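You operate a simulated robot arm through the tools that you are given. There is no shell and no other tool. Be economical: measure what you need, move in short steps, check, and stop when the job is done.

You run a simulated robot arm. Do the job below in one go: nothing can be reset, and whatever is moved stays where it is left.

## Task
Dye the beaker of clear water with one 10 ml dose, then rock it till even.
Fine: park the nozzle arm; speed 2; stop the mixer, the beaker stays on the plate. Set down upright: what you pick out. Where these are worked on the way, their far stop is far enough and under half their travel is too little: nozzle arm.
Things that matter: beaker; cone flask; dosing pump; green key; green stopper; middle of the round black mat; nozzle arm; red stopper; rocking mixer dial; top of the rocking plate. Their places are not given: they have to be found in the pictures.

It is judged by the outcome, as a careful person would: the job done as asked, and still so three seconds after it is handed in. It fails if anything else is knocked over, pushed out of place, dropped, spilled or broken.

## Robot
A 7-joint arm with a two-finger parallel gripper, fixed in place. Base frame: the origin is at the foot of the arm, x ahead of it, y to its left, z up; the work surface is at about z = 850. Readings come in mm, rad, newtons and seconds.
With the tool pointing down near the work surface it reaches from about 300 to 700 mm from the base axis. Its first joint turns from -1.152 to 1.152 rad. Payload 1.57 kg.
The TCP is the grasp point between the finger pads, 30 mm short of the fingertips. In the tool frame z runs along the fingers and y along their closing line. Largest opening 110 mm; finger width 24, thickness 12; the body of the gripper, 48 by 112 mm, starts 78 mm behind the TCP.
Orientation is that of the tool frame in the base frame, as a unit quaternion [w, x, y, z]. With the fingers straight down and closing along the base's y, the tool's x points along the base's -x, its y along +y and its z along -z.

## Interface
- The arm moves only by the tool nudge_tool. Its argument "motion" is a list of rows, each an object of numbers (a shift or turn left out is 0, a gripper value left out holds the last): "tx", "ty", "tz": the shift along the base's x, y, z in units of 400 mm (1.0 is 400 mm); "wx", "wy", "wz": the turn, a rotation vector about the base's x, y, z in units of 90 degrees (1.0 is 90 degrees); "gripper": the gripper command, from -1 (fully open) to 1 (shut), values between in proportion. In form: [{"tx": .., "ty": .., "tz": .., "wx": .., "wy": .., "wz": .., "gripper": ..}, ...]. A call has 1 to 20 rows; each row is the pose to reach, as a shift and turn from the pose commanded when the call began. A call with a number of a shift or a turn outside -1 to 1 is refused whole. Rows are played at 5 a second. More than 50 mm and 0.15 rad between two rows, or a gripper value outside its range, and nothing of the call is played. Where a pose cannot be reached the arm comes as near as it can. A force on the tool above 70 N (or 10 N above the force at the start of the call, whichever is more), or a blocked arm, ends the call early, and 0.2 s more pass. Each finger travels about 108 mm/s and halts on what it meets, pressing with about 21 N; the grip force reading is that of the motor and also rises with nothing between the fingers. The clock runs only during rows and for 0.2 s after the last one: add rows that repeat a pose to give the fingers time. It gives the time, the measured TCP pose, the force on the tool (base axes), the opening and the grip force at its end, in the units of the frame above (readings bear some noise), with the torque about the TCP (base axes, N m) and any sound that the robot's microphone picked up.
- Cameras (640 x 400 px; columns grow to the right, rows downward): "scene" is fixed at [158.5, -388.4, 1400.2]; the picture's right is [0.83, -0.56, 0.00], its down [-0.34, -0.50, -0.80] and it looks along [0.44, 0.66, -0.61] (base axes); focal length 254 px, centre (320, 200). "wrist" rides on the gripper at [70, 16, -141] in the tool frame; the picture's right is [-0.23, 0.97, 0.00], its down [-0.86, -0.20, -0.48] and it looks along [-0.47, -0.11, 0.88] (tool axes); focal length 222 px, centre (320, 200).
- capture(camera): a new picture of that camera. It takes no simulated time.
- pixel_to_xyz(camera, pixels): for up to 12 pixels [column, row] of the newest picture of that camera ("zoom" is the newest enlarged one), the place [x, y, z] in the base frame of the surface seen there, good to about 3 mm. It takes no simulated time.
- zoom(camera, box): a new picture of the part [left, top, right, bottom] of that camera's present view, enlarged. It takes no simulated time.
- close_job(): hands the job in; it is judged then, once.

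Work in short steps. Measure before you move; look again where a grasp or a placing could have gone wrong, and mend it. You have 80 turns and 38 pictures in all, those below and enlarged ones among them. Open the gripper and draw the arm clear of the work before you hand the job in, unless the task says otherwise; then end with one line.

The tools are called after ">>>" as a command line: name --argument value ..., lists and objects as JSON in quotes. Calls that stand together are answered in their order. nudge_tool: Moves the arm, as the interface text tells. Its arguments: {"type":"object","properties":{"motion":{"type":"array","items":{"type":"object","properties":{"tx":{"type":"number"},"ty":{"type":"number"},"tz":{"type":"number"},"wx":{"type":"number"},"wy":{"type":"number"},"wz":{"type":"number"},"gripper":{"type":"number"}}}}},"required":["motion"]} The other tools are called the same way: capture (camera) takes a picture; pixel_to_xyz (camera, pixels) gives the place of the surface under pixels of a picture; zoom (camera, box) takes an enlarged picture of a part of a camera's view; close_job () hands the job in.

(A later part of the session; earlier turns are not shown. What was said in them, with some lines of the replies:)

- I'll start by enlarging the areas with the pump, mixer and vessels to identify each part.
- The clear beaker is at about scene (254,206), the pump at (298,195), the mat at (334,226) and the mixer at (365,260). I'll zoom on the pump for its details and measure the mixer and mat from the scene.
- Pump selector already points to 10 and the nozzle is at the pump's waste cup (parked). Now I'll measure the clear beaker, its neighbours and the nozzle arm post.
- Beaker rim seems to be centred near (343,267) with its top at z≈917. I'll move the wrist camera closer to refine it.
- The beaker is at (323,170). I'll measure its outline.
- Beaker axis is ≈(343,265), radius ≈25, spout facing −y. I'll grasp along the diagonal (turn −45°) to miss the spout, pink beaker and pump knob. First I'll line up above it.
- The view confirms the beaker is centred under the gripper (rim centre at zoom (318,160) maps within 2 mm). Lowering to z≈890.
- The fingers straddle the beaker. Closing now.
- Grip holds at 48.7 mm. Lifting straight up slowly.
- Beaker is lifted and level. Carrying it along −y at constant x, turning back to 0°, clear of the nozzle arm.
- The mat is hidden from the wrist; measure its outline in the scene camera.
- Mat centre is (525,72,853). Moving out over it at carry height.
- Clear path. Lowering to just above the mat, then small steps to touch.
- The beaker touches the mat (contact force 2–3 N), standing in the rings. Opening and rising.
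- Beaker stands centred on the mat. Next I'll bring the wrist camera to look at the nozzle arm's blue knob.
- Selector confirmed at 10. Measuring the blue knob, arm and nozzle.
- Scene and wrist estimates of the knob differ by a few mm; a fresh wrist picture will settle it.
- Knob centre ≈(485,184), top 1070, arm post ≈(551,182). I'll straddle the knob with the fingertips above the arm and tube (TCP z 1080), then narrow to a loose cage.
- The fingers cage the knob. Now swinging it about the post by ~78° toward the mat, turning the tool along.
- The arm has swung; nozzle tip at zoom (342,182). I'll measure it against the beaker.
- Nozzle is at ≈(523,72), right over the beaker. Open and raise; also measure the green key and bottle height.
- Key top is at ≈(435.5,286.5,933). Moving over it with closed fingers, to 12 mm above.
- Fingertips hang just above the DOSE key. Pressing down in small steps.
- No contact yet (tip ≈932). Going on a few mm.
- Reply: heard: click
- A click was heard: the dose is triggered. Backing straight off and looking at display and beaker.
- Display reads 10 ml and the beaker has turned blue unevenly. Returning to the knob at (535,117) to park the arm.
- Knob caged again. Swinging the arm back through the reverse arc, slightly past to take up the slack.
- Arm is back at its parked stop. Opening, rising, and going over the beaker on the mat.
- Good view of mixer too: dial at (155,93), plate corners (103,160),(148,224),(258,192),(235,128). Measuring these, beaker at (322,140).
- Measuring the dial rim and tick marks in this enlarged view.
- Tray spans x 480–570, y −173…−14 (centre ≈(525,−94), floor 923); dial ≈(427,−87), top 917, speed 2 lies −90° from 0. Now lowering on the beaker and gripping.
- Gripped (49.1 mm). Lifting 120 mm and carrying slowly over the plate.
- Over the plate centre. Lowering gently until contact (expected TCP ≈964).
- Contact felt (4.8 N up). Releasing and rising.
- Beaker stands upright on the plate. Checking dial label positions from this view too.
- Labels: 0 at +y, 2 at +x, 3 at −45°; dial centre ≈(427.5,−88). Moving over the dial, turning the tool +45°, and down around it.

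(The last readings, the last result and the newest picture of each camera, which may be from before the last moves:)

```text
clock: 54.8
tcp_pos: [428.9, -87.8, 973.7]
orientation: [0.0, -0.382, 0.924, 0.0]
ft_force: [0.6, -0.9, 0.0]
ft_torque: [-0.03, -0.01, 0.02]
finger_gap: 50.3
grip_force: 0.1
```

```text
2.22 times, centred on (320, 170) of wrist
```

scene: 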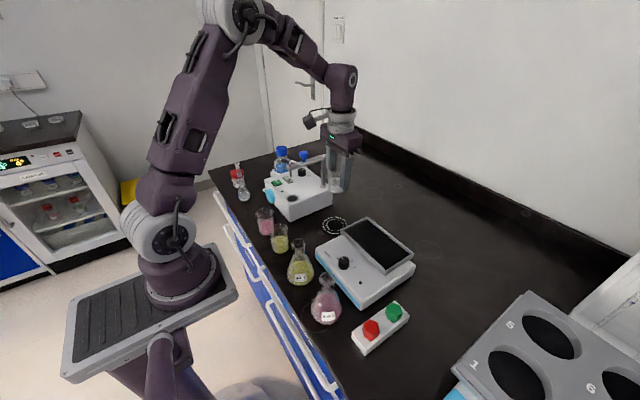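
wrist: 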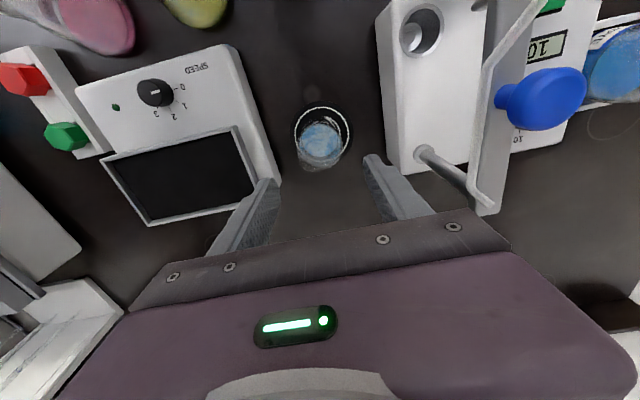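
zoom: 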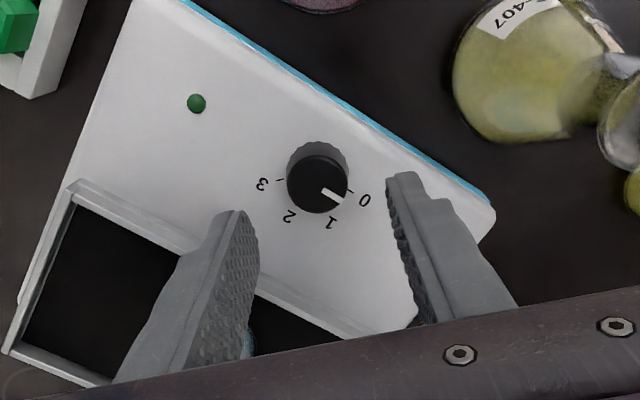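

Pointer is at 0; 2 is exactly 90° clockwise from it. Small correction (−2,−2 mm), descend to z≈932 and grip the dial.

>>> nudge_tool --motion '[{"tx": -0.004, "ty": -0.004, "tz": -0.03}, {"tx": -0.004, "ty": -0.004, "tz": -0.07}, {"tx": -0.004, "ty": -0.004, "tz": -0.1}, {"tx": -0.004, "ty": -0.004, "tz": -0.105}, {"tx": -0.004, "ty": -0.004, "tz": -0.105, "gripper": 0.3}, {"tx": -0.004, "ty": -0.004, "tz": -0.105, "gripper": 0.5}, {"tx": -0.004, "ty": -0.004, "tz": -0.105, "gripper": 0.7}, {"tx": -0.004, "ty": -0.004, "tz": -0.105, "gripper": 0.7}]'

```text
clock: 56.6
tcp_pos: [427.4, -90.2, 932.7]
orientation: [0.002, -0.382, 0.924, 0.001]
ft_force: [8.4, -10.2, -4.6]
ft_torque: [-0.23, -0.4, 0.0]
finger_gap: 26.8
grip_force: 37.7
```

Gripped at 26.8 mm but with a 13 N side force toward (+x,−y); shifting 1.5 mm that way to relieve.

>>> nudge_tool --motion '[{"tx": 0.003, "ty": -0.003}, {"tx": 0.003, "ty": -0.003}]'

```text
clock: 57.2
tcp_pos: [426.3, -90.1, 932.4]
orientation: [0.0, -0.383, 0.924, 0.0]
ft_force: [0.2, 1.4, 13.0]
ft_torque: [0.24, -0.16, -0.08]
finger_gap: 26.8
grip_force: 37.4
```

Side force is gone. Turning the dial −90° (clockwise) to 2.

>>> nudge_tool --motion '[{"wz": -0.0833}, {"wz": -0.1667}, {"wz": -0.25}, {"wz": -0.3333}, {"wz": -0.4167}, {"wz": -0.5}, {"wz": -0.5833}, {"wz": -0.6667}, {"wz": -0.75}, {"wz": -0.8333}, {"wz": -0.9167}, {"wz": -1.0}, {"wz": -1.0}]'

>>> zoom --camera "wrist" --box '[200, 80, 440, 260]'

```text
clock: 60.0
tcp_pos: [429.1, -90.7, 931.7]
orientation: [0.002, 0.384, 0.923, 0.0]
ft_force: [10.5, 19.8, 2.8]
ft_torque: [0.05, -0.91, -0.04]
finger_gap: 26.7
grip_force: 37.8
```

```text
2.22 times, centred on (320, 170) of wrist
```

zoom: 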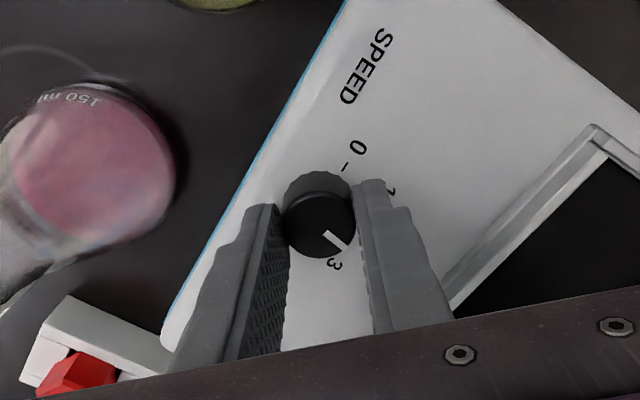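

Pointer seems to be on 2. Releasing and rising a little to check pointer and rocking.

>>> nudge_tool --motion '[{"gripper": 0.4}, {"gripper": 0.09}, {"gripper": 0.09}, {"tz": 0.04, "gripper": 0.09}, {"tz": 0.1}, {"tz": 0.1}]'

>>> zoom --camera "wrist" --box '[200, 80, 440, 260]'

```text
clock: 61.4
tcp_pos: [427.8, -91.6, 972.7]
orientation: [0.0, 0.383, 0.924, 0.0]
ft_force: [-1.0, -0.2, 0.0]
ft_torque: [0.0, 0.0, 0.02]
finger_gap: 49.8
grip_force: 0.1
```

```text
2.22 times, centred on (320, 170) of wrist
```

zoom: 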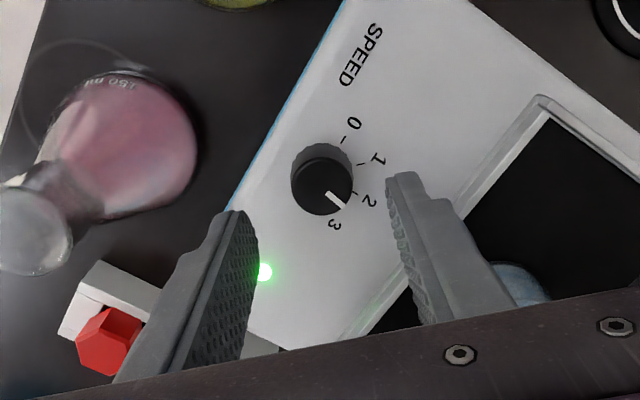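

LED is lit and the pointer is on 2: rocking. Waiting in place for the mixing.

>>> nudge_tool --motion '[{"tz": 0.05}, {"tz": 0.05}, {"tz": 0.05}, {"tz": 0.05}, {"tz": 0.05}, {"tz": 0.05}, {"tz": 0.05}, {"tz": 0.05}, {"tz": 0.05}, {"tz": 0.05}, {"tz": 0.05}, {"tz": 0.05}, {"tz": 0.05}, {"tz": 0.05}, {"tz": 0.05}, {"tz": 0.05}, {"tz": 0.05}, {"tz": 0.05}, {"tz": 0.05}, {"tz": 0.05}]'

>>> nudge_tool --motion '[{"tz": 0}, {"tz": 0}, {"tz": 0}, {"tz": 0}, {"tz": 0}, {"tz": 0}, {"tz": 0}, {"tz": 0}, {"tz": 0}, {"tz": 0}, {"tz": 0}, {"tz": 0}, {"tz": 0}, {"tz": 0}, {"tz": 0}, {"tz": 0}, {"tz": 0}, {"tz": 0}, {"tz": 0}, {"tz": 0}]'

>>> nudge_tool --motion '[{"tz": 0}, {"tz": 0}, {"tz": 0}, {"tz": 0}, {"tz": 0}, {"tz": 0}, {"tz": 0}, {"tz": 0}, {"tz": 0}, {"tz": 0}, {"tz": 0}, {"tz": 0}, {"tz": 0}, {"tz": 0}, {"tz": 0}, {"tz": 0}, {"tz": 0}, {"tz": 0}, {"tz": 0}, {"tz": 0}]'

>>> zoom --camera "scene" --box '[330, 190, 420, 260]'

```text
clock: 65.6
tcp_pos: [428.2, -91.5, 992.3]
orientation: [0.0, 0.382, 0.924, 0.0]
ft_force: [-1.1, 0.2, -0.2]
ft_torque: [0.01, -0.01, 0.02]
finger_gap: 49.9
grip_force: 0.0
```

```text
clock: 69.8
tcp_pos: [427.7, -91.5, 992.6]
orientation: [0.0, 0.383, 0.924, 0.0]
ft_force: [-0.8, 0.3, 0.1]
ft_torque: [-0.04, 0.0, 0.04]
finger_gap: 50.1
grip_force: 0.1
```

```text
clock: 74.0
tcp_pos: [427.3, -91.9, 992.0]
orientation: [0.0, 0.383, 0.924, 0.0]
ft_force: [0.3, -0.6, -0.2]
ft_torque: [0.0, 0.0, 0.03]
finger_gap: 50.0
grip_force: 0.0
```

```text
5.71 times, centred on (375, 225) of scene
```

zoom: 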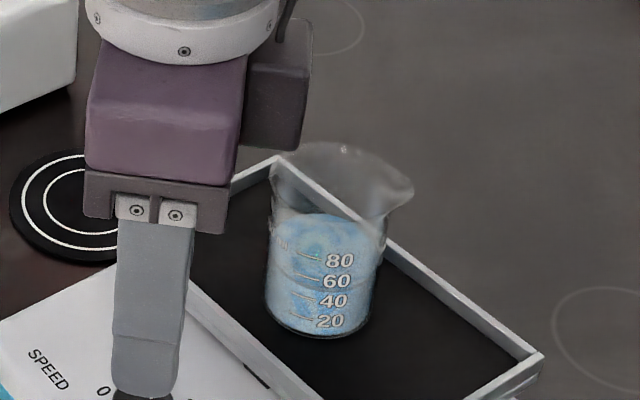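

Still streaky at ~14 s. Keep rocking another ~30 s.

>>> nudge_tool --motion '[{"tz": 0}, {"tz": 0}, {"tz": 0}, {"tz": 0}, {"tz": 0}, {"tz": 0}, {"tz": 0}, {"tz": 0}, {"tz": 0}, {"tz": 0}, {"tz": 0}, {"tz": 0}, {"tz": 0}, {"tz": 0}, {"tz": 0}, {"tz": 0}, {"tz": 0}, {"tz": 0}, {"tz": 0}, {"tz": 0}]'

>>> nudge_tool --motion '[{"tz": 0}, {"tz": 0}, {"tz": 0}, {"tz": 0}, {"tz": 0}, {"tz": 0}, {"tz": 0}, {"tz": 0}, {"tz": 0}, {"tz": 0}, {"tz": 0}, {"tz": 0}, {"tz": 0}, {"tz": 0}, {"tz": 0}, {"tz": 0}, {"tz": 0}, {"tz": 0}, {"tz": 0}, {"tz": 0}]'

>>> nudge_tool --motion '[{"tz": 0}, {"tz": 0}, {"tz": 0}, {"tz": 0}, {"tz": 0}, {"tz": 0}, {"tz": 0}, {"tz": 0}, {"tz": 0}, {"tz": 0}, {"tz": 0}, {"tz": 0}, {"tz": 0}, {"tz": 0}, {"tz": 0}, {"tz": 0}, {"tz": 0}, {"tz": 0}, {"tz": 0}, {"tz": 0}]'

>>> nudge_tool --motion '[{"tz": 0}, {"tz": 0}, {"tz": 0}, {"tz": 0}, {"tz": 0}, {"tz": 0}, {"tz": 0}, {"tz": 0}, {"tz": 0}, {"tz": 0}, {"tz": 0}, {"tz": 0}, {"tz": 0}, {"tz": 0}, {"tz": 0}, {"tz": 0}, {"tz": 0}, {"tz": 0}, {"tz": 0}, {"tz": 0}]'

>>> nudge_tool --motion '[{"tz": 0}, {"tz": 0}, {"tz": 0}, {"tz": 0}, {"tz": 0}, {"tz": 0}, {"tz": 0}, {"tz": 0}, {"tz": 0}, {"tz": 0}, {"tz": 0}, {"tz": 0}, {"tz": 0}, {"tz": 0}, {"tz": 0}, {"tz": 0}, {"tz": 0}, {"tz": 0}, {"tz": 0}, {"tz": 0}]'

>>> nudge_tool --motion '[{"tz": 0}, {"tz": 0}, {"tz": 0}, {"tz": 0}, {"tz": 0}, {"tz": 0}, {"tz": 0}, {"tz": 0}, {"tz": 0}, {"tz": 0}, {"tz": 0}, {"tz": 0}, {"tz": 0}, {"tz": 0}, {"tz": 0}, {"tz": 0}, {"tz": 0}, {"tz": 0}, {"tz": 0}, {"tz": 0}]'

>>> nudge_tool --motion '[{"tz": 0}, {"tz": 0}, {"tz": 0}, {"tz": 0}, {"tz": 0}, {"tz": 0}, {"tz": 0}, {"tz": 0}, {"tz": 0}, {"tz": 0}, {"tz": 0}, {"tz": 0}, {"tz": 0}, {"tz": 0}, {"tz": 0}, {"tz": 0}, {"tz": 0}, {"tz": 0}, {"tz": 0}, {"tz": 0}]'

>>> zoom --camera "scene" --box '[330, 190, 420, 260]'

```text
clock: 78.2
tcp_pos: [428.0, -90.7, 992.0]
orientation: [0.0, 0.383, 0.924, 0.0]
ft_force: [-0.2, -0.9, -0.2]
ft_torque: [0.01, 0.01, 0.0]
finger_gap: 50.2
grip_force: 0.2
```

```text
clock: 82.4
tcp_pos: [427.9, -91.6, 992.4]
orientation: [0.0, 0.383, 0.924, 0.001]
ft_force: [0.2, 0.6, 0.4]
ft_torque: [0.01, 0.04, -0.03]
finger_gap: 50.1
grip_force: 0.0
```

```text
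clock: 86.6
tcp_pos: [428.3, -92.1, 992.3]
orientation: [0.0, 0.382, 0.924, 0.0]
ft_force: [0.2, 0.6, -0.4]
ft_torque: [0.01, -0.01, 0.01]
finger_gap: 50.1
grip_force: 0.1
```

```text
clock: 90.8
tcp_pos: [427.3, -91.9, 992.5]
orientation: [0.0, 0.383, 0.924, -0.001]
ft_force: [-0.4, 0.1, 0.2]
ft_torque: [-0.03, 0.0, -0.01]
finger_gap: 50.5
grip_force: 0.1
```

```text
clock: 95.0
tcp_pos: [427.7, -90.1, 992.6]
orientation: [0.0, 0.382, 0.924, 0.0]
ft_force: [-0.4, 0.0, -0.5]
ft_torque: [-0.01, 0.04, -0.02]
finger_gap: 50.0
grip_force: 0.0
```

```text
clock: 99.2
tcp_pos: [427.4, -90.5, 993.4]
orientation: [0.0, 0.382, 0.924, -0.001]
ft_force: [-0.5, -0.4, 0.1]
ft_torque: [0.01, 0.0, -0.03]
finger_gap: 50.1
grip_force: 0.0
```

```text
clock: 103.4
tcp_pos: [427.7, -90.8, 991.7]
orientation: [-0.001, 0.383, 0.924, -0.001]
ft_force: [0.8, 0.7, 0.2]
ft_torque: [-0.02, -0.02, 0.03]
finger_gap: 50.1
grip_force: 0.0
```

```text
5.71 times, centred on (375, 225) of scene
```

zoom: 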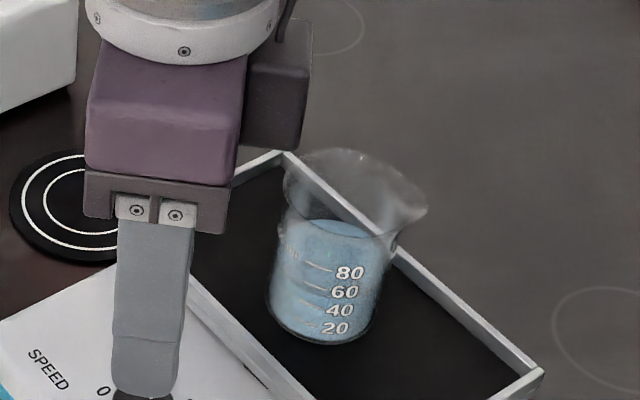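

The colour is now even. A little extra rocking, then down again and grip the dial.

>>> nudge_tool --motion '[{"tz": 0}, {"tz": 0}, {"tz": 0}, {"tz": 0}, {"tz": 0}, {"tz": 0}, {"tz": 0}, {"tz": 0}, {"tz": 0}, {"tx": 0.003, "ty": 0.003, "tz": -0.03}, {"tx": 0.003, "ty": 0.003, "tz": -0.08}, {"tx": 0.003, "ty": 0.003, "tz": -0.13}, {"tx": 0.003, "ty": 0.003, "tz": -0.15}, {"tx": 0.003, "ty": 0.003, "tz": -0.15}, {"tx": 0.003, "ty": 0.003, "tz": -0.15, "gripper": 0.3}, {"tx": 0.003, "ty": 0.003, "tz": -0.15, "gripper": 0.5}, {"tx": 0.003, "ty": 0.003, "tz": -0.15, "gripper": 0.7}, {"tx": 0.003, "ty": 0.003, "tz": -0.15, "gripper": 0.7}]'

```text
clock: 107.2
tcp_pos: [430.0, -90.6, 933.1]
orientation: [0.0, 0.383, 0.924, -0.001]
ft_force: [-4.9, -6.9, -4.1]
ft_torque: [-0.23, 0.12, 0.01]
finger_gap: 27.1
grip_force: 37.7
```

Dial gripped with small side force. Turning +96° back to 0, releasing and rising.

>>> nudge_tool --motion '[{"wz": 0.0833}, {"wz": 0.1667}, {"wz": 0.25}, {"wz": 0.3333}, {"wz": 0.4167}, {"wz": 0.5}, {"wz": 0.5833}, {"wz": 0.6667}, {"wz": 0.75}, {"wz": 0.8333}, {"wz": 0.9167}, {"wz": 1.0}, {"wz": 1.0}]'

>>> nudge_tool --motion '[{"wz": 0.03}, {"wz": 0.06}, {"wz": 0.06}, {"wz": 0.06, "gripper": 0.4}, {"wz": 0.06, "gripper": 0.09}, {"wz": 0.06, "gripper": 0.09}, {"wz": 0.06, "tz": 0.04}, {"wz": 0.06, "tz": 0.1}, {"wz": 0.06, "tz": 0.1}]'

>>> zoom --camera "wrist" --box '[200, 80, 440, 260]'

```text
clock: 110.0
tcp_pos: [428.1, -89.7, 932.0]
orientation: [0.0, -0.383, 0.924, 0.0]
ft_force: [-4.8, 10.8, -7.8]
ft_torque: [0.37, 0.04, -0.07]
finger_gap: 26.8
grip_force: 37.7
```

```text
clock: 112.0
tcp_pos: [428.8, -89.2, 972.5]
orientation: [0.0, -0.426, 0.905, 0.0]
ft_force: [0.2, -0.3, 0.4]
ft_torque: [-0.01, -0.03, 0.04]
finger_gap: 50.2
grip_force: 0.0
```

```text
2.22 times, centred on (320, 170) of wrist
```

zoom: 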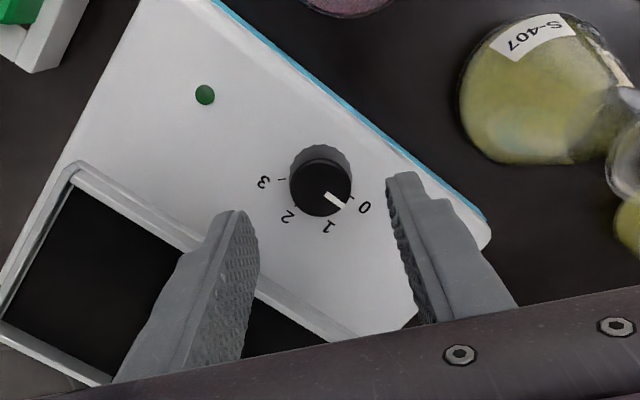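

LED is off and the pointer is at 0. Raising the arm clear and taking a last look.

>>> nudge_tool --motion '[{"tz": 0.1}, {"tz": 0.2}, {"tz": 0.3}, {"tz": 0.4}, {"tz": 0.5}, {"tx": -0.08, "tz": 0.55}, {"tx": -0.16, "tz": 0.6}, {"tx": -0.16, "tz": 0.6}]'

>>> capture --camera "scene"

```text
clock: 113.8
tcp_pos: [365.2, -90.2, 1212.1]
orientation: [0.0, -0.425, 0.905, -0.001]
ft_force: [-0.7, 0.3, 0.1]
ft_torque: [0.03, -0.01, 0.04]
finger_gap: 50.0
grip_force: 0.0
```

```text
0 pictures are left
```

scene: 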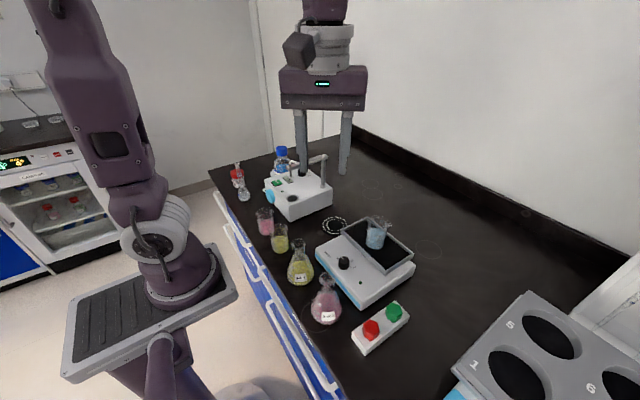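

Everything is in place: beaker upright on the plate at (376,232), nozzle arm parked, mixer stopped, gripper open and clear. Handing in.

>>> close_job

```text
The job is handed in.
```

The clear water got one 10 ml dose of dye and was rocked at speed 2 until the colour looked even. The mixer is stopped, the beaker stands upright on the plate, the nozzle arm is parked and the job is handed in.
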